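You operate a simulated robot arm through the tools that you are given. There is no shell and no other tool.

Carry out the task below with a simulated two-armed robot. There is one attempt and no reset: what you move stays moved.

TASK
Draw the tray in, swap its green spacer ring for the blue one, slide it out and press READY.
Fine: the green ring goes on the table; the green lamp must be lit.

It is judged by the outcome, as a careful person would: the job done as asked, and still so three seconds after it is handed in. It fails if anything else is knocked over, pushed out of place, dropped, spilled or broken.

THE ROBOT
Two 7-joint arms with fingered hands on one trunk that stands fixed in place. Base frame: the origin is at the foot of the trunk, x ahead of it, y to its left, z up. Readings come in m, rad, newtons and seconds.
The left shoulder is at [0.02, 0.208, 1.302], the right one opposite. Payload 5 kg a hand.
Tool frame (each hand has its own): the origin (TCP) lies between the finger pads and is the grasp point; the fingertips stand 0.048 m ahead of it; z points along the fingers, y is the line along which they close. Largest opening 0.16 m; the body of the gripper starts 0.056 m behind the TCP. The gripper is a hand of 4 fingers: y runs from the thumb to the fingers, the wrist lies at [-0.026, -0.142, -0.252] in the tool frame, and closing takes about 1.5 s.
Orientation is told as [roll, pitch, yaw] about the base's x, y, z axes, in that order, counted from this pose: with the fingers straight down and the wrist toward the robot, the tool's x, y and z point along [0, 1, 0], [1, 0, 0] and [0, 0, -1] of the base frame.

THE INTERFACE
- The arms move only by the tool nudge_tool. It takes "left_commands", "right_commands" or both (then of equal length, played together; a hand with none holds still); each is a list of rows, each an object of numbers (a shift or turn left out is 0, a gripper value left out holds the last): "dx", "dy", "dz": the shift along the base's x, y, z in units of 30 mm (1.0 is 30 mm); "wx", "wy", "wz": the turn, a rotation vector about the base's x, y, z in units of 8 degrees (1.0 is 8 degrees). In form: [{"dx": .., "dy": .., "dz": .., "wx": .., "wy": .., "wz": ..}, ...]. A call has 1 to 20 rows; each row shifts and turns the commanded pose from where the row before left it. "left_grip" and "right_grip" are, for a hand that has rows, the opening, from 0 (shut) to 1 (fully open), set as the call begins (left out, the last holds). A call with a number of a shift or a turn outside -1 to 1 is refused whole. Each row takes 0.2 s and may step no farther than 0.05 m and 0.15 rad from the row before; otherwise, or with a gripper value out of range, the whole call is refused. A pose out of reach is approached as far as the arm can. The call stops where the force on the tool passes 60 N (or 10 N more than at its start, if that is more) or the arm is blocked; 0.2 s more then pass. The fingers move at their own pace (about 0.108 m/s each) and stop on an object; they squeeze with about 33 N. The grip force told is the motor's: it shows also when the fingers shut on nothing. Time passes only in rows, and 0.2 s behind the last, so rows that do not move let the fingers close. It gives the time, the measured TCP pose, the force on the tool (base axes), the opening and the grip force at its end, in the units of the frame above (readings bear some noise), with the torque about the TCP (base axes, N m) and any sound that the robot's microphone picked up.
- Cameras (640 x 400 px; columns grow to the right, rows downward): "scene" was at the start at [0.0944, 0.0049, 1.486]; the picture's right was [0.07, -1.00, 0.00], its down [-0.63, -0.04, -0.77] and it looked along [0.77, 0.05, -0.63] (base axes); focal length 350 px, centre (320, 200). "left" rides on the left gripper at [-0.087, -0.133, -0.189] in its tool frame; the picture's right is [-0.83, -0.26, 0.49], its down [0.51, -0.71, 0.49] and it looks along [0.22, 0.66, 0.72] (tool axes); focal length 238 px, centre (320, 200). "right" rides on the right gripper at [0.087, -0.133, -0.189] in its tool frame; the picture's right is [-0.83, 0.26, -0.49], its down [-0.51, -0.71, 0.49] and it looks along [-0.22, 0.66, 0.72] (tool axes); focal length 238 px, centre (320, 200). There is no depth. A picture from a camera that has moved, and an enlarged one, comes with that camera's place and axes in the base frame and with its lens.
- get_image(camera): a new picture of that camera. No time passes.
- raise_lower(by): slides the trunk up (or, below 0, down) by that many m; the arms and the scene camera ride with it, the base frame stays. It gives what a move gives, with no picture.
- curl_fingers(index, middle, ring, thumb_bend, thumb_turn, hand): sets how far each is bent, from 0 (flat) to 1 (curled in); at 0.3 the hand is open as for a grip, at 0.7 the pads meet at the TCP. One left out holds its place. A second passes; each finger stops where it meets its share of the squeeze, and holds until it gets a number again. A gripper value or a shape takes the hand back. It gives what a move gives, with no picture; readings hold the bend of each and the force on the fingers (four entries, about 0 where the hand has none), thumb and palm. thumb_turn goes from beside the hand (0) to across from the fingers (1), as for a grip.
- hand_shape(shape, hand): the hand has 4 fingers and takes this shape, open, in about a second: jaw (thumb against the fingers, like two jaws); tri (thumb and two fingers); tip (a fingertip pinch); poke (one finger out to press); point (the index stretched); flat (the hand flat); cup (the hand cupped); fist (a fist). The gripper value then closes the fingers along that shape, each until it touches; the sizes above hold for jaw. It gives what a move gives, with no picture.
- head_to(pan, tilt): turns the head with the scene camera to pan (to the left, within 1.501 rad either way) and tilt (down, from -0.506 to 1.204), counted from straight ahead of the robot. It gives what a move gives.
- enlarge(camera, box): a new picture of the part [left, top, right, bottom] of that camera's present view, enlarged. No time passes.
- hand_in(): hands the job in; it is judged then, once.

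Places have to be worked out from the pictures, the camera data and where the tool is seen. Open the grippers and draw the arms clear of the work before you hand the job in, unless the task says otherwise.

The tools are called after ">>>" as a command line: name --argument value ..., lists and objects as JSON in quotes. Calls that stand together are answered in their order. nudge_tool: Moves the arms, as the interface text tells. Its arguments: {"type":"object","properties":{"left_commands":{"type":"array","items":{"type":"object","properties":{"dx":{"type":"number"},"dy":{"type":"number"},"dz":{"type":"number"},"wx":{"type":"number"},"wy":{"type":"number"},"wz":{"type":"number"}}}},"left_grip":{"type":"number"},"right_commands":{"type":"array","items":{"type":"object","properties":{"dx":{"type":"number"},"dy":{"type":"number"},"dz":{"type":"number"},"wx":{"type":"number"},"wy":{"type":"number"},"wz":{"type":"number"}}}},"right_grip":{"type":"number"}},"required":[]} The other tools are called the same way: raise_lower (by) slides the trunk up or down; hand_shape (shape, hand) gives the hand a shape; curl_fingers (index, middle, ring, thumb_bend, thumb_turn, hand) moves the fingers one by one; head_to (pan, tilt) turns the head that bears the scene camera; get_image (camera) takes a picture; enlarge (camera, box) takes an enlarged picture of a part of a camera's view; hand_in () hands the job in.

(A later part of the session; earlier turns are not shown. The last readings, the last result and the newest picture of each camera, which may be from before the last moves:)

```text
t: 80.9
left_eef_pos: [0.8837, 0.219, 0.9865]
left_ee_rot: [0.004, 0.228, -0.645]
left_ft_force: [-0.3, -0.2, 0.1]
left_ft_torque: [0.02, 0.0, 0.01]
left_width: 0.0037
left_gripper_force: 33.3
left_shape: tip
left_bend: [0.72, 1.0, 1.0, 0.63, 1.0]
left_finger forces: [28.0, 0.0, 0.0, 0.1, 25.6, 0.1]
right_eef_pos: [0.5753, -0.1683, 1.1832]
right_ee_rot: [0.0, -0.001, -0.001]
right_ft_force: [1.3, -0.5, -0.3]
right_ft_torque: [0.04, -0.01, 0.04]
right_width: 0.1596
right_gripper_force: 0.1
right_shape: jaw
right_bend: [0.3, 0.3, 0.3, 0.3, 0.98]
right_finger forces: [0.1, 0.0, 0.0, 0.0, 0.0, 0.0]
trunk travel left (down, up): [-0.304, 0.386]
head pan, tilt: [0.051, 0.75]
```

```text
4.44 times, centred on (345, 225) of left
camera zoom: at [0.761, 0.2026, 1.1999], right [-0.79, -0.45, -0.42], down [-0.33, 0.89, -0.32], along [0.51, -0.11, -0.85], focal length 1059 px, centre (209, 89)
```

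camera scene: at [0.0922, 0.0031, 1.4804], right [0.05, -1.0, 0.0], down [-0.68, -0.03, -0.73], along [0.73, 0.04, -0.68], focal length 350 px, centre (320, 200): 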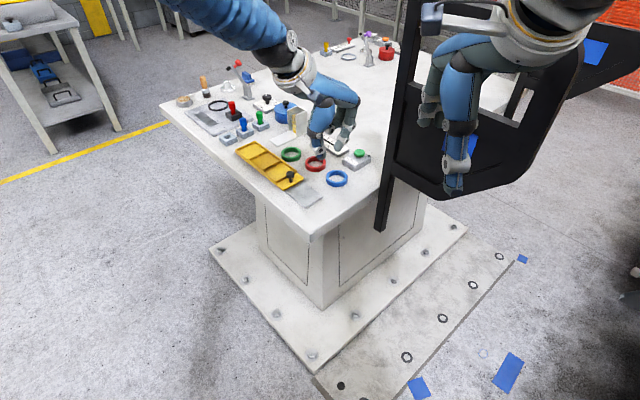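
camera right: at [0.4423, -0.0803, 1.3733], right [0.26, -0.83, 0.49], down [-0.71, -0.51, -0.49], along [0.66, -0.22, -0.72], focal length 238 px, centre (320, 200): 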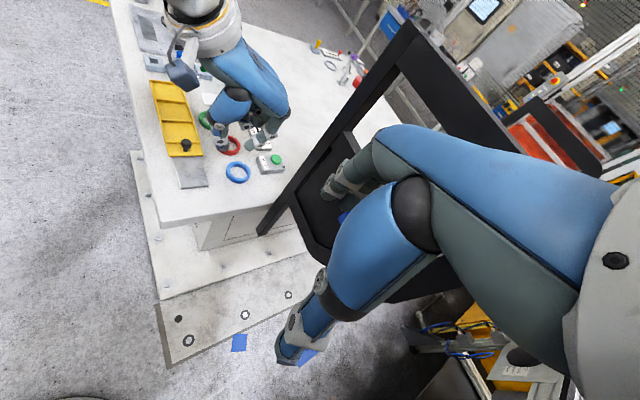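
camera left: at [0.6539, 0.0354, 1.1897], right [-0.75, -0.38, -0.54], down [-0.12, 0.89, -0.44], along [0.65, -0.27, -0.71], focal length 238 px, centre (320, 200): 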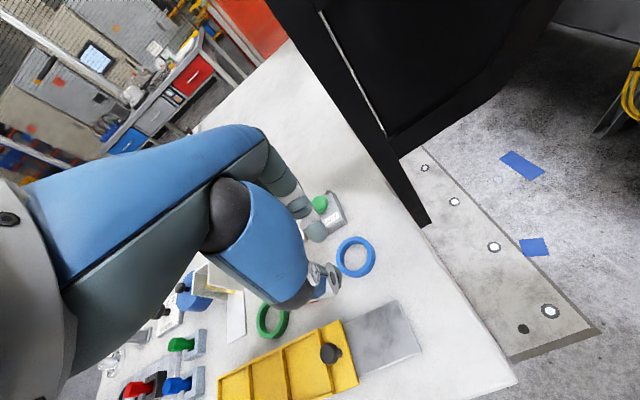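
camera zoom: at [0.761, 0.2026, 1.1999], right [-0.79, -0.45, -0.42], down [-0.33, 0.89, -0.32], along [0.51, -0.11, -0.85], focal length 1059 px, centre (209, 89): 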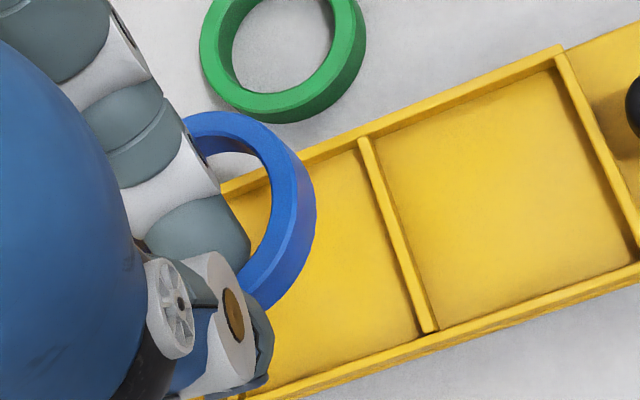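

Seen by the scene camera the ring now looks level, i.e. it had been tilted before. I lower to z≈0.953, still above the walls, for a closer comparison with the pocket.

>>> nudge_tool --left_commands '[{"dz": -0.4}, {"dz": -0.4}, {"dz": -0.3}, {"dz": 0}]'

>>> enlarge --camera "right" --box '[160, 70, 220, 120]'

>>> enlarge --camera "scene" --box '[248, 130, 308, 178]'

>>> enlarge --camera "left" --box '[290, 180, 400, 270]'

```text
t: 81.9
left_eef_pos: [0.8831, 0.2214, 0.9541]
left_ee_rot: [0.004, 0.229, -0.645]
left_ft_force: [-0.6, 0.4, -0.4]
left_ft_torque: [-0.02, -0.05, 0.0]
left_width: 0.0038
left_gripper_force: 33.4
left_shape: tip
left_bend: [0.72, 1.0, 1.0, 0.63, 1.0]
left_finger forces: [28.0, 0.0, 0.0, 0.1, 25.5, 0.0]
right_eef_pos: [0.5752, -0.1676, 1.1849]
right_ee_rot: [-0.001, 0.0, 0.001]
right_ft_force: [-0.4, -0.4, -0.8]
right_ft_torque: [-0.01, -0.02, 0.02]
right_width: 0.1599
right_gripper_force: 0.0
right_shape: jaw
right_bend: [0.3, 0.3, 0.3, 0.3, 0.98]
right_finger forces: [0.1, 0.0, 0.1, 0.1, 0.0, 0.0]
trunk travel left (down, up): [-0.304, 0.386]
head pan, tilt: [0.051, 0.75]
```

```text
8.00 times, centred on (190, 95) of right
camera zoom: at [0.4419, -0.0802, 1.3735], right [0.26, -0.83, 0.49], down [-0.71, -0.51, -0.49], along [0.66, -0.22, -0.72], focal length 1907 px, centre (1360, 1040)
```

zoom: 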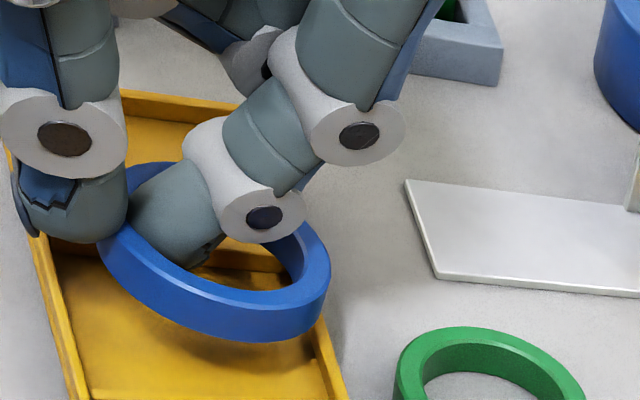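

```text
8.33 times, centred on (278, 154) of scene
camera zoom: at [0.0918, 0.0032, 1.4805], right [0.05, -1.0, 0.0], down [-0.68, -0.03, -0.73], along [0.73, 0.04, -0.68], focal length 2914 px, centre (670, 583)
```

zoom: 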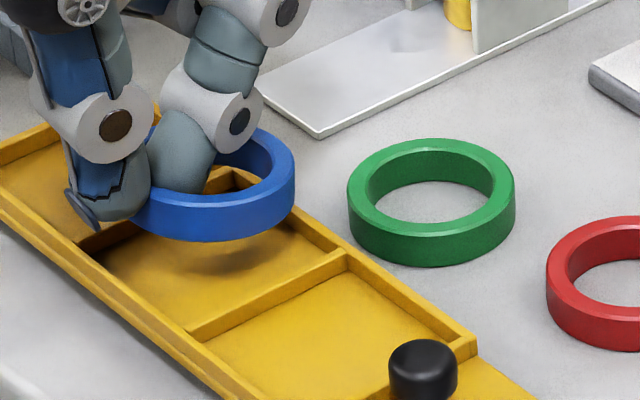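

```text
4.44 times, centred on (345, 225) of left
camera zoom: at [0.7605, 0.2031, 1.1672], right [-0.79, -0.45, -0.42], down [-0.33, 0.89, -0.32], along [0.51, -0.11, -0.85], focal length 1059 px, centre (209, 89)
```

zoom: 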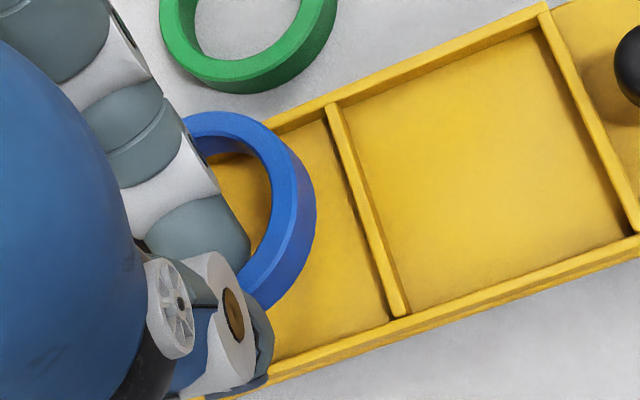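

The shadow shows the ring is centred over the middle pocket, about 15 mm above its floor. I lower 6 mm more and look again.

>>> nudge_tool --left_commands '[{"dz": -0.1}, {"dz": -0.1}, {"dz": 0}]'

>>> enlarge --camera "right" --box '[160, 70, 220, 120]'

>>> enlarge --camera "scene" --box '[253, 140, 303, 180]'

>>> enlarge --camera "left" --box '[300, 190, 390, 265]'

```text
t: 82.7
left_eef_pos: [0.8835, 0.2208, 0.9466]
left_ee_rot: [0.004, 0.23, -0.645]
left_ft_force: [-0.1, -0.5, 0.3]
left_ft_torque: [0.0, -0.01, 0.0]
left_width: 0.0043
left_gripper_force: 32.5
left_shape: tip
left_bend: [0.72, 1.0, 1.0, 0.63, 1.0]
left_finger forces: [28.0, 0.0, 0.1, 0.0, 25.6, 0.0]
right_eef_pos: [0.5757, -0.167, 1.184]
right_ee_rot: [-0.001, -0.002, 0.001]
right_ft_force: [0.2, 0.5, -0.4]
right_ft_torque: [0.01, 0.04, 0.0]
right_width: 0.1598
right_gripper_force: 0.1
right_shape: jaw
right_bend: [0.3, 0.3, 0.3, 0.3, 0.98]
right_finger forces: [0.1, 0.0, 0.1, 0.0, 0.1, 0.1]
trunk travel left (down, up): [-0.304, 0.386]
head pan, tilt: [0.051, 0.75]
```

```text
8.00 times, centred on (190, 95) of right
camera zoom: at [0.4421, -0.0801, 1.3734], right [0.26, -0.83, 0.49], down [-0.71, -0.51, -0.49], along [0.66, -0.22, -0.72], focal length 1907 px, centre (1360, 1040)
```

zoom: 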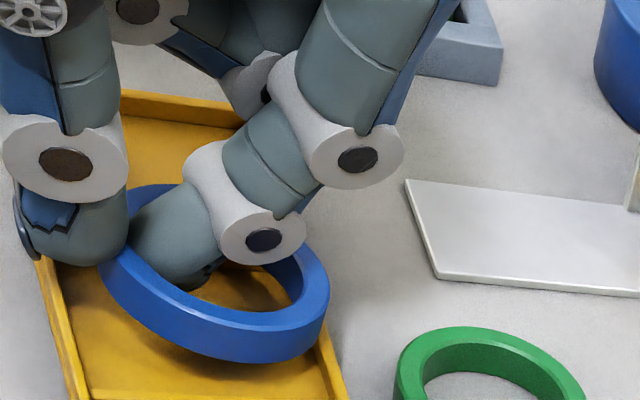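

```text
10.00 times, centred on (278, 160) of scene
camera zoom: at [0.092, 0.0033, 1.4804], right [0.05, -1.0, 0.0], down [-0.68, -0.03, -0.73], along [0.73, 0.04, -0.68], focal length 3497 px, centre (740, 600)
```

zoom: 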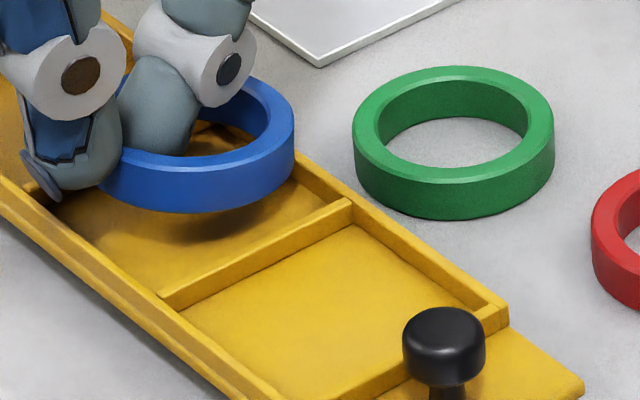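

```text
5.33 times, centred on (345, 228) of left
camera zoom: at [0.7602, 0.2024, 1.1597], right [-0.79, -0.45, -0.42], down [-0.33, 0.89, -0.32], along [0.51, -0.11, -0.85], focal length 1271 px, centre (187, 53)
```

zoom: 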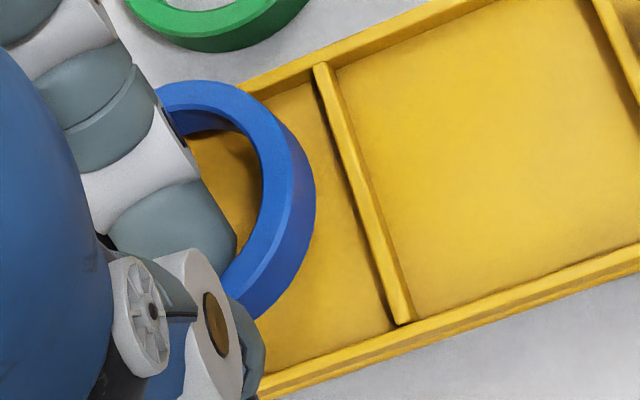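

By kinematics the ring bottom is still ~20 mm above the tray floor; its centre reads within ~3 mm of the pocket centre. I nudge 2 mm toward the left wall and lower 11 mm for a closer look.

>>> nudge_tool --left_commands '[{"dx": -0.05, "dy": 0.05, "dz": -0.1}, {"dz": -0.15}, {"dz": -0.12}, {"dz": 0}]'

>>> enlarge --camera "right" --box '[160, 75, 220, 125]'

>>> enlarge --camera "scene" --box '[253, 140, 303, 180]'

>>> enlarge --camera "left" --box '[300, 190, 390, 265]'

```text
t: 83.7
left_eef_pos: [0.8799, 0.2225, 0.9358]
left_ee_rot: [0.003, 0.229, -0.647]
left_ft_force: [-3.9, 5.4, 2.1]
left_ft_torque: [0.21, 0.12, 0.03]
left_width: 0.0035
left_gripper_force: 32.7
left_shape: tip
left_bend: [0.72, 1.0, 1.0, 0.63, 1.0]
left_finger forces: [26.0, 0.0, 0.1, 0.1, 28.8, 0.0]
right_eef_pos: [0.5752, -0.1665, 1.1835]
right_ee_rot: [0.0, -0.001, -0.001]
right_ft_force: [0.1, -0.2, -1.0]
right_ft_torque: [0.02, 0.02, 0.0]
right_width: 0.1597
right_gripper_force: 0.1
right_shape: jaw
right_bend: [0.3, 0.3, 0.3, 0.3, 0.98]
right_finger forces: [0.0, 0.0, 0.1, 0.0, 0.0, 0.1]
trunk travel left (down, up): [-0.304, 0.386]
head pan, tilt: [0.051, 0.75]
```

```text
8.00 times, centred on (190, 100) of right
camera zoom: at [0.4415, -0.0796, 1.3736], right [0.26, -0.83, 0.49], down [-0.71, -0.51, -0.49], along [0.66, -0.22, -0.72], focal length 1907 px, centre (1360, 1000)
```

zoom: 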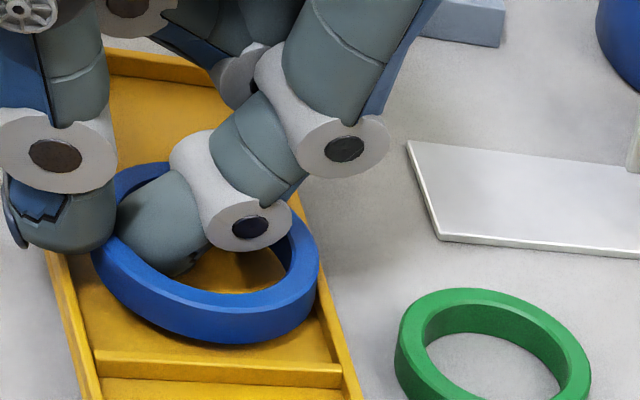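

```text
10.00 times, centred on (278, 160) of scene
camera zoom: at [0.0913, 0.0036, 1.4805], right [0.05, -1.0, 0.0], down [-0.68, -0.04, -0.73], along [0.73, 0.04, -0.68], focal length 3497 px, centre (740, 600)
```

zoom: 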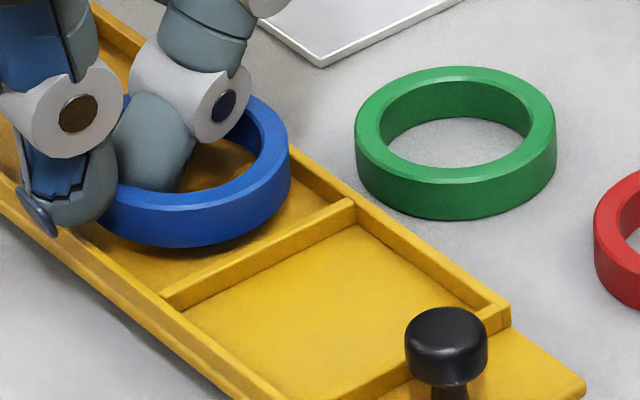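

```text
5.33 times, centred on (345, 228) of left
camera zoom: at [0.7585, 0.2044, 1.1487], right [-0.79, -0.45, -0.42], down [-0.34, 0.89, -0.32], along [0.51, -0.11, -0.85], focal length 1271 px, centre (187, 53)
```

zoom: 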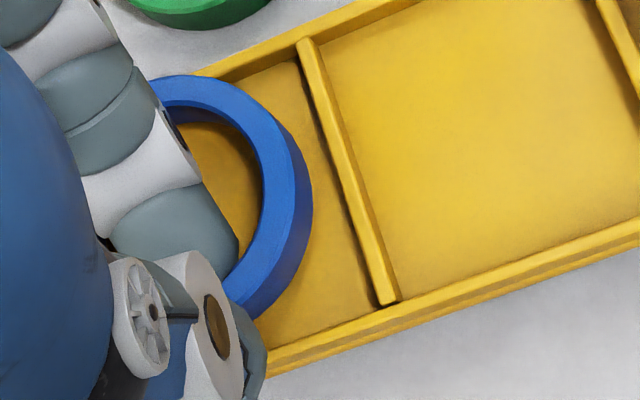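

The ring's far edge has touched the right wall (6–7 N sideways). I shift ~1.5 mm back toward the left wall and lower 5 mm more.

>>> nudge_tool --left_commands '[{"dx": -0.05, "dy": 0.04}, {"dz": -0.08}, {"dz": -0.08}, {"dz": 0}]'

>>> enlarge --camera "right" --box '[160, 75, 220, 125]'

>>> enlarge --camera "scene" --box '[253, 140, 303, 180]'

>>> enlarge --camera "left" --box '[300, 190, 390, 265]'

```text
t: 84.7
left_eef_pos: [0.8801, 0.2215, 0.9308]
left_ee_rot: [0.004, 0.227, -0.646]
left_ft_force: [-4.9, 1.6, 6.2]
left_ft_torque: [0.15, 0.07, 0.02]
left_width: 0.0036
left_gripper_force: 33.3
left_shape: tip
left_bend: [0.72, 1.0, 1.0, 0.63, 1.0]
left_finger forces: [27.7, 0.0, 0.0, 0.1, 30.7, 0.0]
right_eef_pos: [0.5752, -0.167, 1.1848]
right_ee_rot: [0.002, -0.001, -0.001]
right_ft_force: [-1.1, -0.2, 0.4]
right_ft_torque: [0.05, -0.02, -0.03]
right_width: 0.1597
right_gripper_force: 0.0
right_shape: jaw
right_bend: [0.3, 0.3, 0.3, 0.3, 0.98]
right_finger forces: [0.1, 0.0, 0.0, 0.1, 0.0, 0.0]
trunk travel left (down, up): [-0.304, 0.386]
head pan, tilt: [0.051, 0.75]
```

```text
8.00 times, centred on (190, 100) of right
camera zoom: at [0.4412, -0.0802, 1.3737], right [0.26, -0.83, 0.49], down [-0.71, -0.51, -0.49], along [0.66, -0.22, -0.72], focal length 1907 px, centre (1360, 1000)
```

zoom: 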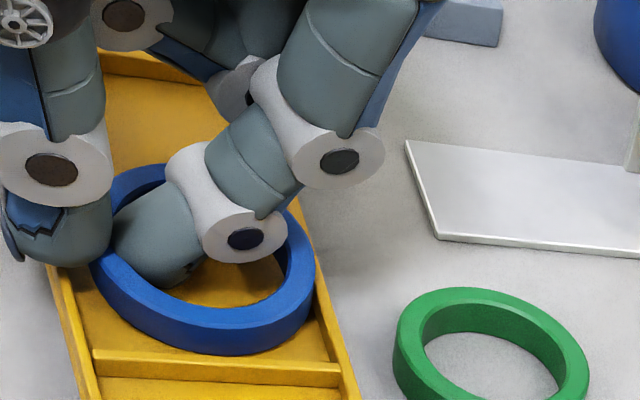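

```text
10.00 times, centred on (278, 160) of scene
camera zoom: at [0.091, 0.0032, 1.4805], right [0.05, -1.0, 0.0], down [-0.68, -0.03, -0.73], along [0.73, 0.04, -0.68], focal length 3497 px, centre (740, 600)
```

zoom: 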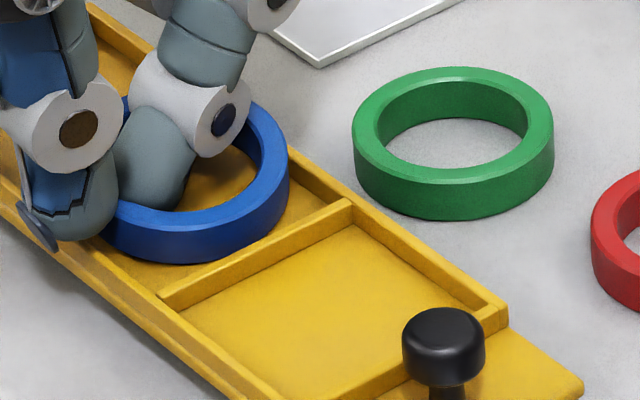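

```text
5.33 times, centred on (345, 228) of left
camera zoom: at [0.7572, 0.2043, 1.1448], right [-0.79, -0.45, -0.42], down [-0.33, 0.89, -0.32], along [0.51, -0.11, -0.85], focal length 1271 px, centre (187, 53)
```

zoom: 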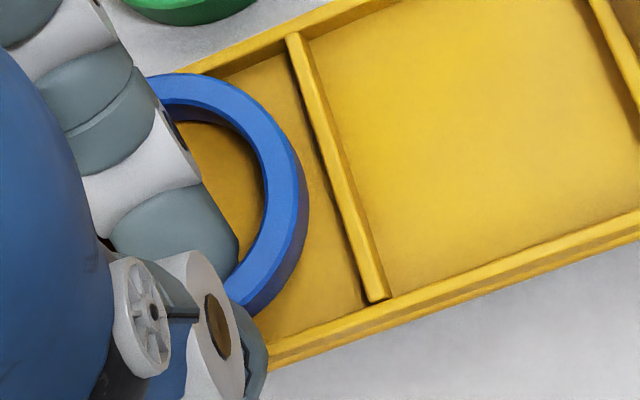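

The ring is now inside the pocket, ~3 mm off its floor (matches where the seated green ring appeared). I release by opening gently.

>>> nudge_tool --left_commands '[{"dz": 0}, {"dz": 0}, {"dz": 0}]' --left_grip 0.1

>>> enlarge --camera "right" --box '[160, 75, 220, 125]'

>>> enlarge --camera "scene" --box '[253, 140, 303, 180]'

>>> enlarge --camera "left" --box '[300, 190, 390, 265]'

```text
t: 85.5
left_eef_pos: [0.8803, 0.2229, 0.9307]
left_ee_rot: [0.004, 0.228, -0.646]
left_ft_force: [0.3, -0.8, 0.3]
left_ft_torque: [-0.01, 0.02, 0.01]
left_width: 0.0159
left_gripper_force: 0.0
left_shape: tip
left_bend: [0.71, 0.98, 0.99, 0.73, 1.0]
left_finger forces: [0.2, 0.1, 0.0, 0.0, 0.0, 0.0]
right_eef_pos: [0.5758, -0.1663, 1.1847]
right_ee_rot: [-0.001, 0.0, 0.001]
right_ft_force: [0.9, 0.2, 0.1]
right_ft_torque: [0.01, 0.03, -0.01]
right_width: 0.1595
right_gripper_force: 0.1
right_shape: jaw
right_bend: [0.3, 0.3, 0.3, 0.3, 0.98]
right_finger forces: [0.0, 0.0, 0.1, 0.0, 0.0, 0.0]
trunk travel left (down, up): [-0.304, 0.386]
head pan, tilt: [0.051, 0.75]
```

```text
8.00 times, centred on (190, 100) of right
camera zoom: at [0.4424, -0.0802, 1.3733], right [0.26, -0.83, 0.49], down [-0.71, -0.51, -0.49], along [0.66, -0.22, -0.72], focal length 1907 px, centre (1360, 1000)
```

zoom: 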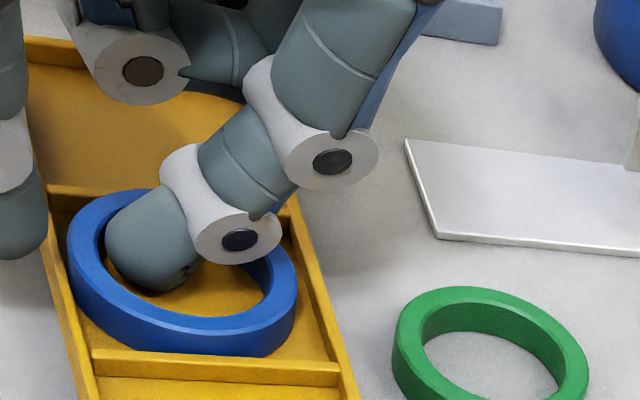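

```text
10.00 times, centred on (278, 160) of scene
camera zoom: at [0.0923, 0.0032, 1.4804], right [0.05, -1.0, 0.0], down [-0.68, -0.03, -0.73], along [0.73, 0.04, -0.68], focal length 3497 px, centre (740, 600)
```

zoom: 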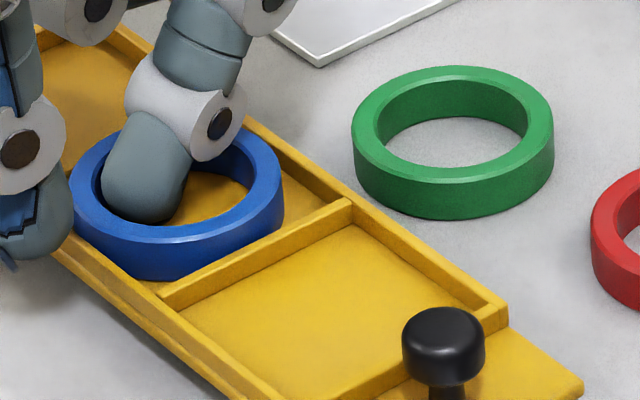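

```text
5.33 times, centred on (345, 228) of left
camera zoom: at [0.7581, 0.2046, 1.1436], right [-0.79, -0.45, -0.42], down [-0.33, 0.89, -0.32], along [0.51, -0.11, -0.85], focal length 1271 px, centre (187, 53)
```

zoom: 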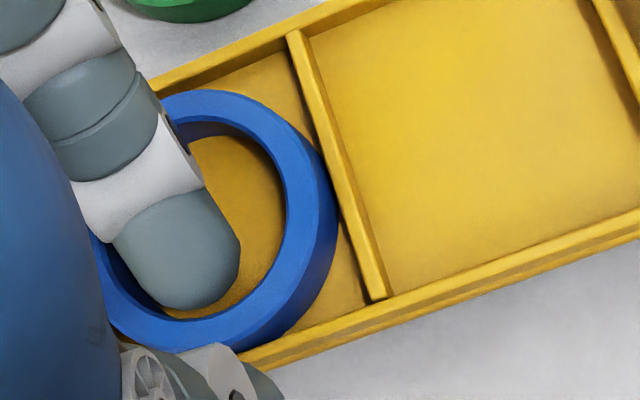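

The blue ring dropped flat into the pocket (same image position as the green one had when seated). I lift the index straight out and take a clear look.

>>> nudge_tool --left_commands '[{"dz": 0.2}, {"dz": 0.3}, {"dz": 0.5}, {"dz": 0.7}, {"dz": 0.8}, {"dz": 0.5}]'

>>> enlarge --camera "right" --box '[160, 75, 220, 125]'

>>> enlarge --camera "scene" --box '[253, 140, 303, 180]'

>>> enlarge --camera "left" --box '[290, 190, 420, 290]'

```text
t: 86.9
left_eef_pos: [0.8801, 0.2226, 1.0208]
left_ee_rot: [0.003, 0.229, -0.645]
left_ft_force: [-0.5, 0.1, -1.2]
left_ft_torque: [0.03, -0.03, -0.03]
left_width: 0.0157
left_gripper_force: 0.1
left_shape: tip
left_bend: [0.71, 0.98, 0.99, 0.73, 1.0]
left_finger forces: [0.1, 0.1, 0.1, 0.0, 0.0, 0.0]
right_eef_pos: [0.5748, -0.1667, 1.1839]
right_ee_rot: [-0.001, 0.0, -0.001]
right_ft_force: [0.0, 0.1, 0.1]
right_ft_torque: [0.0, 0.0, -0.01]
right_width: 0.1595
right_gripper_force: 0.1
right_shape: jaw
right_bend: [0.3, 0.3, 0.3, 0.3, 0.98]
right_finger forces: [0.0, 0.1, 0.0, 0.0, 0.0, 0.0]
trunk travel left (down, up): [-0.304, 0.386]
head pan, tilt: [0.051, 0.75]
```

```text
8.00 times, centred on (190, 100) of right
camera zoom: at [0.4418, -0.0802, 1.3735], right [0.26, -0.83, 0.49], down [-0.71, -0.51, -0.49], along [0.66, -0.22, -0.72], focal length 1907 px, centre (1360, 1000)
```

zoom: 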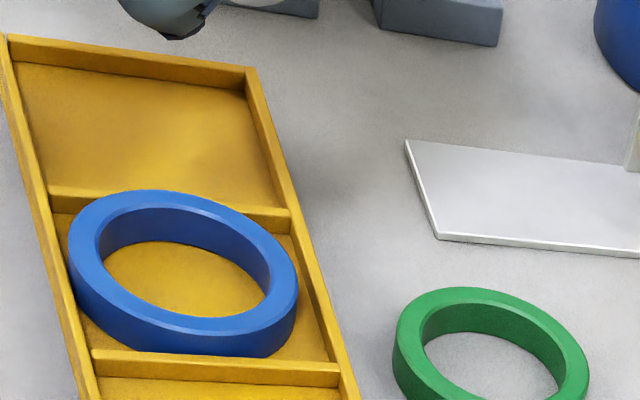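

```text
10.00 times, centred on (278, 160) of scene
camera zoom: at [0.0916, 0.0032, 1.4805], right [0.05, -1.0, 0.0], down [-0.68, -0.03, -0.73], along [0.73, 0.04, -0.68], focal length 3497 px, centre (740, 600)
```

zoom: 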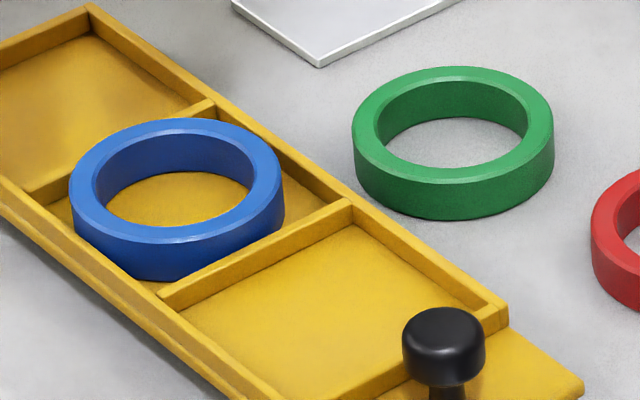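

```text
4.00 times, centred on (355, 240) of left
camera zoom: at [0.7577, 0.2043, 1.2351], right [-0.79, -0.45, -0.42], down [-0.33, 0.89, -0.32], along [0.51, -0.11, -0.85], focal length 953 px, centre (180, 40)
```

zoom: 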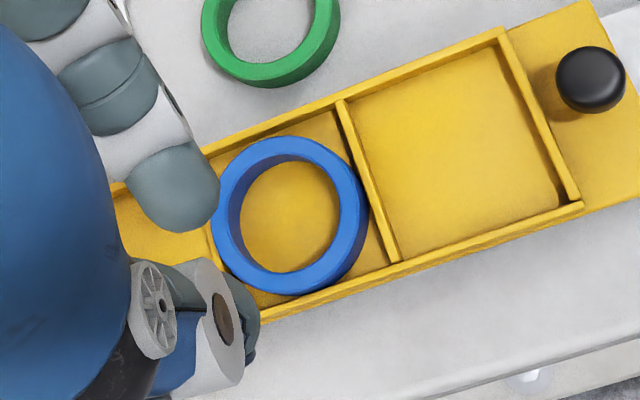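

The blue ring is seated flat in the tray's pocket. Next I untilt the hand, go above the knob (≈(0.8145, 0.120)) at yaw -45°, opening to 4 cm.

>>> nudge_tool --left_commands '[{"wx": -0.5, "wy": -0.65}, {"wx": -0.5, "wy": -0.65}, {"wz": -1.0}, {"dx": -0.36, "dy": -0.57}, {"dx": -0.36, "dy": -0.57}, {"dx": -0.37, "dy": -0.57}, {"dx": -0.37, "dy": -0.57}, {"dx": -0.37, "dy": -0.57}, {"dx": -0.36, "dy": -0.57}, {"dx": 0}]' --left_grip 0.25

>>> enlarge --camera "left" --box '[250, 190, 410, 310]'

>>> enlarge --camera "right" --box '[140, 70, 250, 170]'

```text
t: 89.1
left_eef_pos: [0.8151, 0.1183, 1.0214]
left_ee_rot: [0.001, -0.001, -0.785]
left_ft_force: [0.2, -0.3, -0.3]
left_ft_torque: [-0.07, 0.01, 0.0]
left_width: 0.0396
left_gripper_force: 0.1
left_shape: tip
left_bend: [0.73, 0.98, 0.99, 0.74, 1.0]
left_finger forces: [0.1, 0.0, 0.0, 0.0, 0.1, 0.1]
right_eef_pos: [0.5762, -0.166, 1.1835]
right_ee_rot: [0.0, 0.0, 0.001]
right_ft_force: [0.1, 1.0, -0.4]
right_ft_torque: [-0.04, 0.02, 0.01]
right_width: 0.1595
right_gripper_force: 0.1
right_shape: jaw
right_bend: [0.3, 0.3, 0.3, 0.3, 0.98]
right_finger forces: [0.0, 0.1, 0.0, 0.0, 0.1, 0.0]
trunk travel left (down, up): [-0.304, 0.386]
head pan, tilt: [0.051, 0.75]
```

```text
3.33 times, centred on (330, 250) of left
camera zoom: at [0.6595, 0.1516, 1.2092], right [-0.77, -0.41, -0.49], down [-0.14, 0.86, -0.49], along [0.62, -0.31, -0.72], focal length 794 px, centre (287, 33)
```

zoom: 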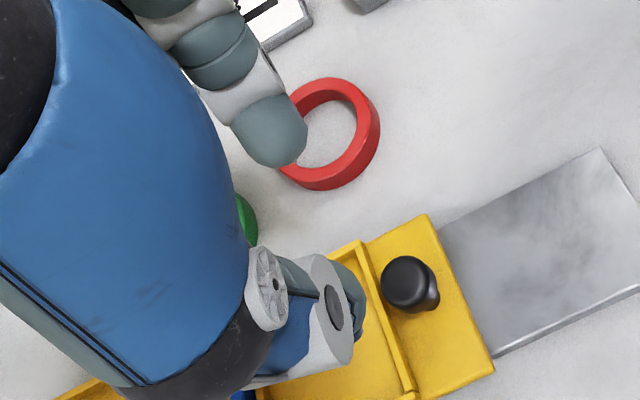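

```text
4.00 times, centred on (195, 120) of right
camera zoom: at [0.4425, -0.0793, 1.3733], right [0.26, -0.83, 0.49], down [-0.71, -0.51, -0.49], along [0.66, -0.22, -0.72], focal length 953 px, centre (820, 520)
```

zoom: 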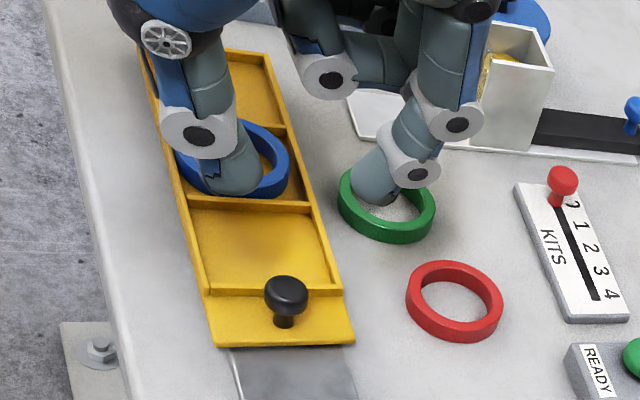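

Knob reads (0.810, 0.118). I shift 3 mm and descend around it to z≈0.932.

>>> nudge_tool --left_commands '[{"dx": -0.1, "dz": -0.6}, {"dz": -0.7}, {"dz": -0.7}, {"dz": -0.6}, {"dz": -0.35}, {"dz": 0}]'

>>> enlarge --camera "right" --box '[160, 100, 240, 170]'

>>> enlarge --camera "scene" --box '[255, 130, 345, 200]'

```text
t: 90.5
left_eef_pos: [0.8102, 0.1201, 0.934]
left_ee_rot: [0.001, 0.0, -0.787]
left_ft_force: [-0.9, 0.2, -1.0]
left_ft_torque: [-0.01, -0.03, -0.02]
left_width: 0.0396
left_gripper_force: 0.1
left_shape: tip
left_bend: [0.73, 0.98, 0.99, 0.74, 1.0]
left_finger forces: [0.0, 0.1, 0.0, 0.0, 0.1, 0.0]
right_eef_pos: [0.5758, -0.1669, 1.184]
right_ee_rot: [0.0, 0.001, 0.0]
right_ft_force: [-0.5, 0.1, -0.4]
right_ft_torque: [0.0, -0.02, 0.04]
right_width: 0.1593
right_gripper_force: 0.2
right_shape: jaw
right_bend: [0.3, 0.3, 0.3, 0.3, 0.98]
right_finger forces: [0.0, 0.0, 0.1, 0.1, 0.1, 0.0]
trunk travel left (down, up): [-0.304, 0.386]
head pan, tilt: [0.051, 0.75]
```

```text
5.71 times, centred on (200, 135) of right
camera zoom: at [0.442, -0.0801, 1.3735], right [0.26, -0.83, 0.49], down [-0.71, -0.51, -0.49], along [0.66, -0.22, -0.72], focal length 1362 px, centre (1006, 571)
```

zoom: 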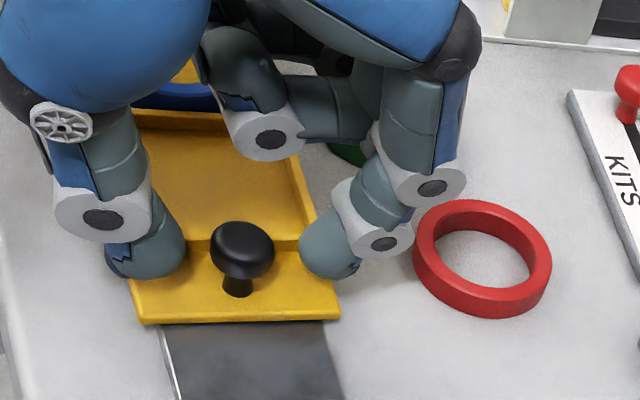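

```text
5.71 times, centred on (300, 165) of scene
camera zoom: at [0.0918, 0.0033, 1.4805], right [0.05, -1.0, 0.0], down [-0.68, -0.03, -0.73], along [0.73, 0.04, -0.68], focal length 1998 px, centre (434, 400)
```

zoom: 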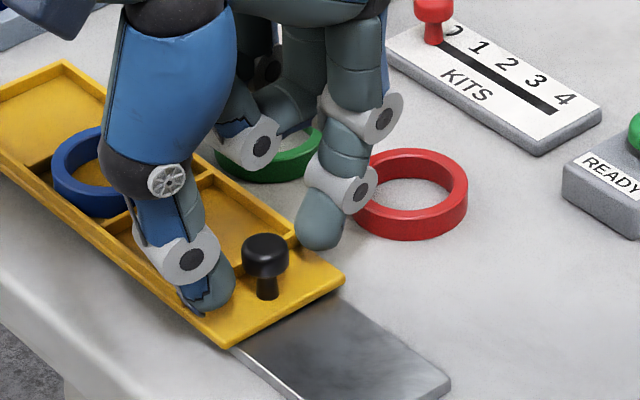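

The knob is between the tips. I close on it.

>>> nudge_tool --left_commands '[{"dz": 0}, {"dz": 0}, {"dz": 0}, {"dz": 0}, {"dz": 0}]' --left_grip 0

>>> nudge_tool --left_commands '[{"dx": -0.12, "dy": -0.12}, {"dx": -0.15, "dy": -0.15}, {"dx": -0.15, "dy": -0.15}, {"dx": 0}]'

>>> enlarge --camera "scene" --box '[255, 130, 345, 200]'

```text
t: 91.7
left_eef_pos: [0.8097, 0.1193, 0.9344]
left_ee_rot: [0.0, -0.002, -0.784]
left_ft_force: [0.9, -0.1, -1.3]
left_ft_torque: [-0.06, -0.07, 0.03]
left_width: 0.015
left_gripper_force: 33.4
left_shape: tip
left_bend: [0.64, 1.0, 1.0, 0.73, 1.0]
left_finger forces: [28.5, 0.0, 0.0, 0.0, 28.0, 0.0]
right_eef_pos: [0.576, -0.1667, 1.1836]
right_ee_rot: [-0.001, 0.0, 0.001]
right_ft_force: [0.9, 0.3, 0.0]
right_ft_torque: [0.0, 0.01, 0.0]
right_width: 0.1595
right_gripper_force: 0.1
right_shape: jaw
right_bend: [0.3, 0.3, 0.3, 0.3, 0.98]
right_finger forces: [0.0, 0.0, 0.0, 0.0, 0.0, 0.0]
trunk travel left (down, up): [-0.304, 0.386]
head pan, tilt: [0.051, 0.75]
```

```text
t: 92.7
left_eef_pos: [0.7976, 0.1063, 0.9331]
left_ee_rot: [0.002, -0.003, -0.786]
left_ft_force: [-2.2, 1.5, 14.1]
left_ft_torque: [0.04, 0.08, -0.01]
left_width: 0.0149
left_gripper_force: 33.0
left_shape: tip
left_bend: [0.64, 1.0, 1.0, 0.73, 1.0]
left_finger forces: [30.8, 0.1, 0.0, 0.1, 33.5, 0.0]
right_eef_pos: [0.5738, -0.1674, 1.1841]
right_ee_rot: [0.001, 0.0, 0.001]
right_ft_force: [0.6, -0.3, 0.5]
right_ft_torque: [0.01, 0.01, 0.01]
right_width: 0.1597
right_gripper_force: 0.0
right_shape: jaw
right_bend: [0.3, 0.3, 0.3, 0.3, 0.98]
right_finger forces: [0.1, 0.0, 0.0, 0.1, 0.1, 0.0]
trunk travel left (down, up): [-0.304, 0.386]
head pan, tilt: [0.051, 0.75]
```

```text
5.71 times, centred on (300, 165) of scene
camera zoom: at [0.0908, 0.0035, 1.4806], right [0.05, -1.0, 0.0], down [-0.68, -0.03, -0.73], along [0.73, 0.04, -0.68], focal length 1998 px, centre (434, 400)
```

zoom: 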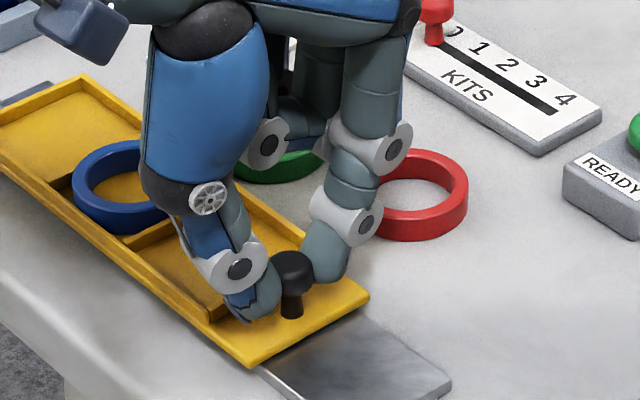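

The tray follows. I continue pulling it out along its axis, easing up 1.5 mm to relieve vertical load.

>>> nudge_tool --left_commands '[{"dx": -0.2, "dy": -0.2, "dz": 0.05}, {"dx": -0.25, "dy": -0.25}, {"dx": -0.25, "dy": -0.25}, {"dx": -0.25, "dy": -0.25}, {"dx": -0.25, "dy": -0.25}, {"dx": -0.25, "dy": -0.25}, {"dx": -0.15, "dy": -0.15}, {"dx": 0}]'

>>> enlarge --camera "scene" --box '[240, 130, 350, 220]'

>>> enlarge --camera "right" --box '[140, 70, 260, 200]'

```text
t: 94.5
left_eef_pos: [0.7492, 0.0594, 0.9346]
left_ee_rot: [0.0, 0.0, -0.785]
left_ft_force: [1.4, -0.6, -2.2]
left_ft_torque: [-0.11, -0.07, 0.05]
left_width: 0.0148
left_gripper_force: 33.1
left_shape: tip
left_bend: [0.64, 1.0, 1.0, 0.73, 1.0]
left_finger forces: [29.4, 0.0, 0.0, 0.1, 28.1, 0.0]
right_eef_pos: [0.5764, -0.168, 1.1837]
right_ee_rot: [0.0, 0.002, -0.001]
right_ft_force: [-0.6, 0.1, -0.3]
right_ft_torque: [0.0, 0.02, -0.01]
right_width: 0.1596
right_gripper_force: 0.0
right_shape: jaw
right_bend: [0.3, 0.3, 0.3, 0.3, 0.98]
right_finger forces: [0.1, 0.0, 0.0, 0.1, 0.0, 0.0]
trunk travel left (down, up): [-0.304, 0.386]
head pan, tilt: [0.051, 0.75]
```

```text
4.44 times, centred on (295, 175) of scene
camera zoom: at [0.0923, 0.0031, 1.4804], right [0.05, -1.0, 0.0], down [-0.68, -0.03, -0.73], along [0.73, 0.04, -0.68], focal length 1554 px, centre (431, 311)
```

zoom: 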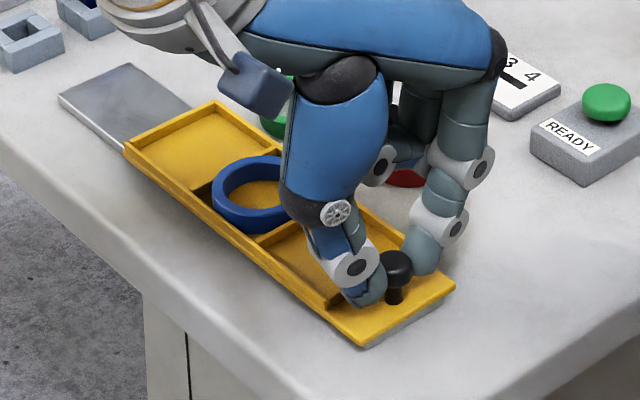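

```text
3.08 times, centred on (200, 135) of right
camera zoom: at [0.4424, -0.0803, 1.3733], right [0.26, -0.83, 0.49], down [-0.71, -0.51, -0.49], along [0.66, -0.22, -0.72], focal length 733 px, centre (689, 400)
```

zoom: 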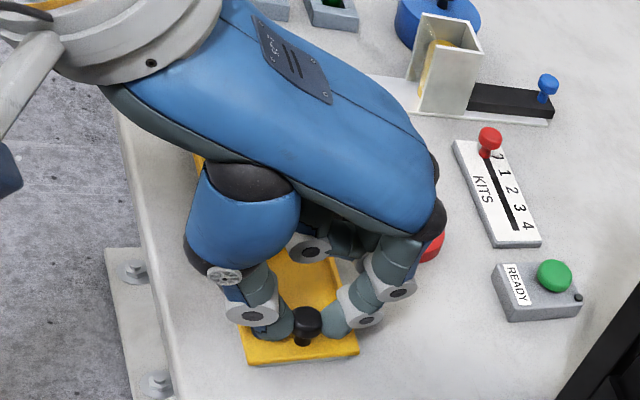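

Nearly out; about a centimetre of plate still shows at the near end. I pull on in small steps until the stop.

>>> nudge_tool --left_commands '[{"dx": -0.1, "dy": -0.1}, {"dx": -0.1, "dy": -0.1}, {"dx": -0.1, "dy": -0.1}, {"dx": 0}]'

>>> enlarge --camera "scene" --box '[240, 130, 350, 220]'

```text
t: 95.5
left_eef_pos: [0.7423, 0.0519, 0.9329]
left_ee_rot: [0.0, 0.001, -0.786]
left_ft_force: [0.6, -0.3, -0.9]
left_ft_torque: [-0.05, -0.09, 0.01]
left_width: 0.015
left_gripper_force: 32.7
left_shape: tip
left_bend: [0.64, 1.0, 1.0, 0.73, 1.0]
left_finger forces: [29.3, 0.0, 0.1, 0.1, 28.9, 0.1]
right_eef_pos: [0.5753, -0.1668, 1.1843]
right_ee_rot: [-0.001, 0.0, -0.001]
right_ft_force: [-0.2, 0.3, 0.7]
right_ft_torque: [0.0, 0.01, -0.02]
right_width: 0.1594
right_gripper_force: 0.0
right_shape: jaw
right_bend: [0.3, 0.3, 0.3, 0.3, 0.98]
right_finger forces: [0.1, 0.1, 0.0, 0.0, 0.0, 0.1]
trunk travel left (down, up): [-0.304, 0.386]
head pan, tilt: [0.051, 0.75]
```

```text
4.44 times, centred on (295, 175) of scene
camera zoom: at [0.0921, 0.0033, 1.4804], right [0.05, -1.0, 0.0], down [-0.68, -0.03, -0.73], along [0.73, 0.04, -0.68], focal length 1554 px, centre (431, 311)
```

zoom: 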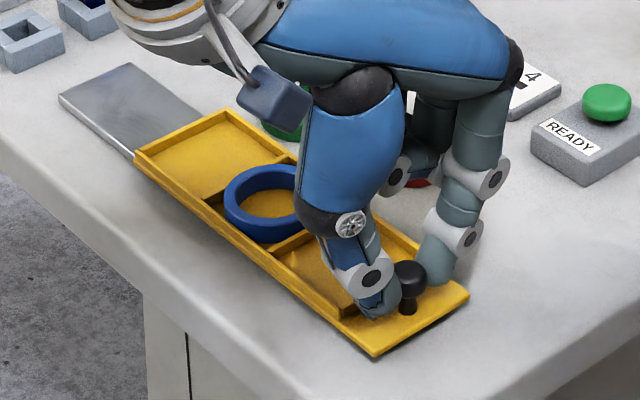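

Still free. Another 8 mm gently to reach the stop.

>>> nudge_tool --left_commands '[{"dx": -0.07, "dy": -0.07}, {"dx": -0.07, "dy": -0.07}, {"dx": -0.07, "dy": -0.07}, {"dx": 0}]'

>>> enlarge --camera "scene" --box '[240, 130, 350, 220]'

```text
t: 96.5
left_eef_pos: [0.7364, 0.0436, 0.9338]
left_ee_rot: [0.001, 0.0, -0.787]
left_ft_force: [4.8, 14.3, 2.4]
left_ft_torque: [0.41, -0.21, 0.09]
left_width: 0.0142
left_gripper_force: 33.1
left_shape: tip
left_bend: [0.71, 1.0, 1.0, 0.73, 1.0]
left_finger forces: [23.0, 0.0, 0.0, 0.0, 34.0, 0.0]
right_eef_pos: [0.5738, -0.1677, 1.1849]
right_ee_rot: [0.0, 0.001, -0.001]
right_ft_force: [-0.7, -0.8, 0.1]
right_ft_torque: [0.03, -0.05, 0.02]
right_width: 0.1597
right_gripper_force: 0.0
right_shape: jaw
right_bend: [0.3, 0.3, 0.3, 0.3, 0.98]
right_finger forces: [0.0, 0.1, 0.0, 0.0, 0.0, 0.2]
trunk travel left (down, up): [-0.304, 0.386]
head pan, tilt: [0.051, 0.75]
```

```text
4.44 times, centred on (295, 175) of scene
camera zoom: at [0.0918, 0.0045, 1.4805], right [0.05, -1.0, 0.0], down [-0.68, -0.04, -0.73], along [0.73, 0.04, -0.68], focal length 1554 px, centre (431, 311)
```

zoom: 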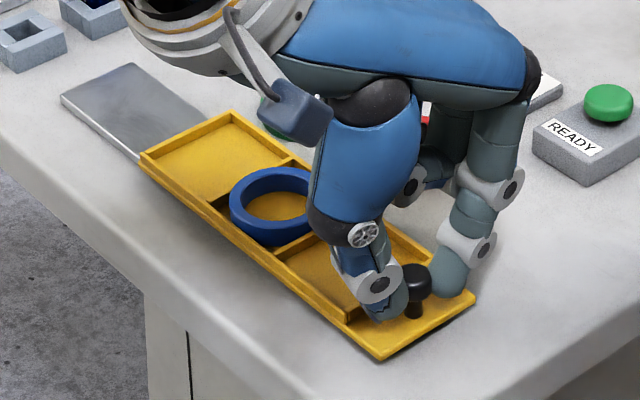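

15 N – the out stop is reached. I open the pinch right here and lift away.

>>> nudge_tool --left_commands '[{"dz": 0}, {"dz": 0}, {"dz": 0}]' --left_grip 0.28

>>> nudge_tool --left_commands '[{"dz": 0.4}, {"dz": 0.8}, {"dz": 0.9}, {"dz": 0.9}, {"dz": 0.5}]'

>>> enlarge --camera "scene" --box '[235, 130, 385, 224]'

>>> enlarge --camera "right" --box '[140, 70, 300, 200]'

```text
t: 97.3
left_eef_pos: [0.734, 0.0439, 0.9333]
left_ee_rot: [0.0, 0.001, -0.786]
left_ft_force: [0.1, 0.7, 0.2]
left_ft_torque: [-0.01, -0.01, -0.02]
left_width: 0.0443
left_gripper_force: 0.1
left_shape: tip
left_bend: [0.73, 0.98, 0.99, 0.74, 1.0]
left_finger forces: [0.0, 0.0, 0.0, 0.0, 0.1, 0.1]
right_eef_pos: [0.5761, -0.1671, 1.1835]
right_ee_rot: [0.001, 0.0, 0.0]
right_ft_force: [0.2, 0.6, 0.3]
right_ft_torque: [-0.02, 0.0, -0.01]
right_width: 0.1595
right_gripper_force: 0.0
right_shape: jaw
right_bend: [0.3, 0.3, 0.3, 0.3, 0.98]
right_finger forces: [0.0, 0.1, 0.0, 0.1, 0.0, 0.1]
trunk travel left (down, up): [-0.304, 0.386]
head pan, tilt: [0.051, 0.75]
```

```text
t: 98.5
left_eef_pos: [0.7344, 0.0441, 1.042]
left_ee_rot: [0.0, 0.0, -0.785]
left_ft_force: [0.8, -0.6, -0.1]
left_ft_torque: [-0.04, 0.0, 0.01]
left_width: 0.0444
left_gripper_force: 0.0
left_shape: tip
left_bend: [0.73, 0.98, 0.99, 0.74, 1.0]
left_finger forces: [0.1, 0.0, 0.0, 0.0, 0.1, 0.0]
right_eef_pos: [0.5763, -0.1679, 1.185]
right_ee_rot: [0.0, 0.0, 0.0]
right_ft_force: [0.7, 0.8, 0.0]
right_ft_torque: [-0.02, -0.03, 0.01]
right_width: 0.1597
right_gripper_force: 0.1
right_shape: jaw
right_bend: [0.3, 0.3, 0.3, 0.3, 0.98]
right_finger forces: [0.0, 0.1, 0.0, 0.0, 0.1, 0.0]
trunk travel left (down, up): [-0.304, 0.386]
head pan, tilt: [0.051, 0.75]
```

```text
4.26 times, centred on (310, 177) of scene
camera zoom: at [0.0919, 0.0034, 1.4804], right [0.05, -1.0, 0.0], down [-0.68, -0.03, -0.73], along [0.73, 0.04, -0.68], focal length 1488 px, centre (363, 298)
```

zoom: 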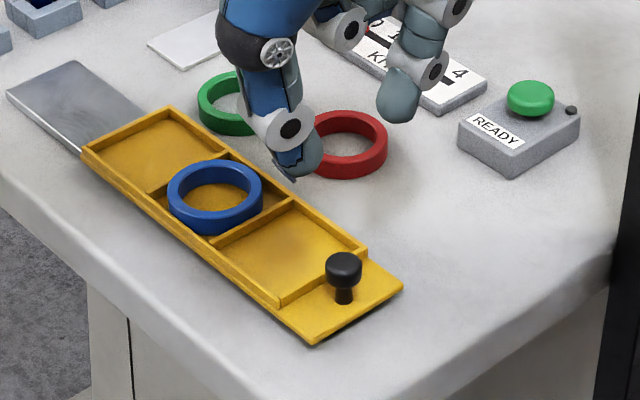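

```text
3.08 times, centred on (220, 135) of right
camera zoom: at [0.442, -0.0801, 1.3734], right [0.26, -0.83, 0.49], down [-0.71, -0.51, -0.49], along [0.66, -0.22, -0.72], focal length 733 px, centre (628, 400)
```

zoom: 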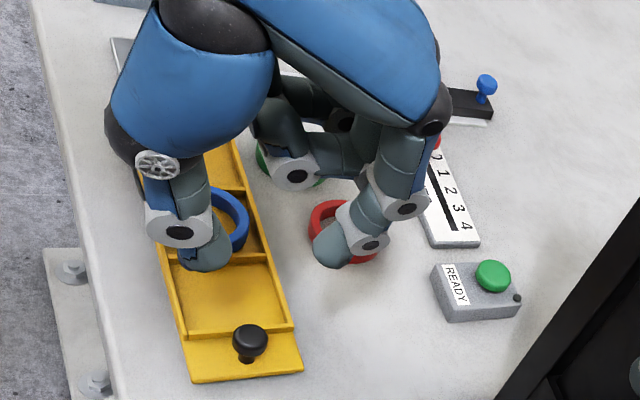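

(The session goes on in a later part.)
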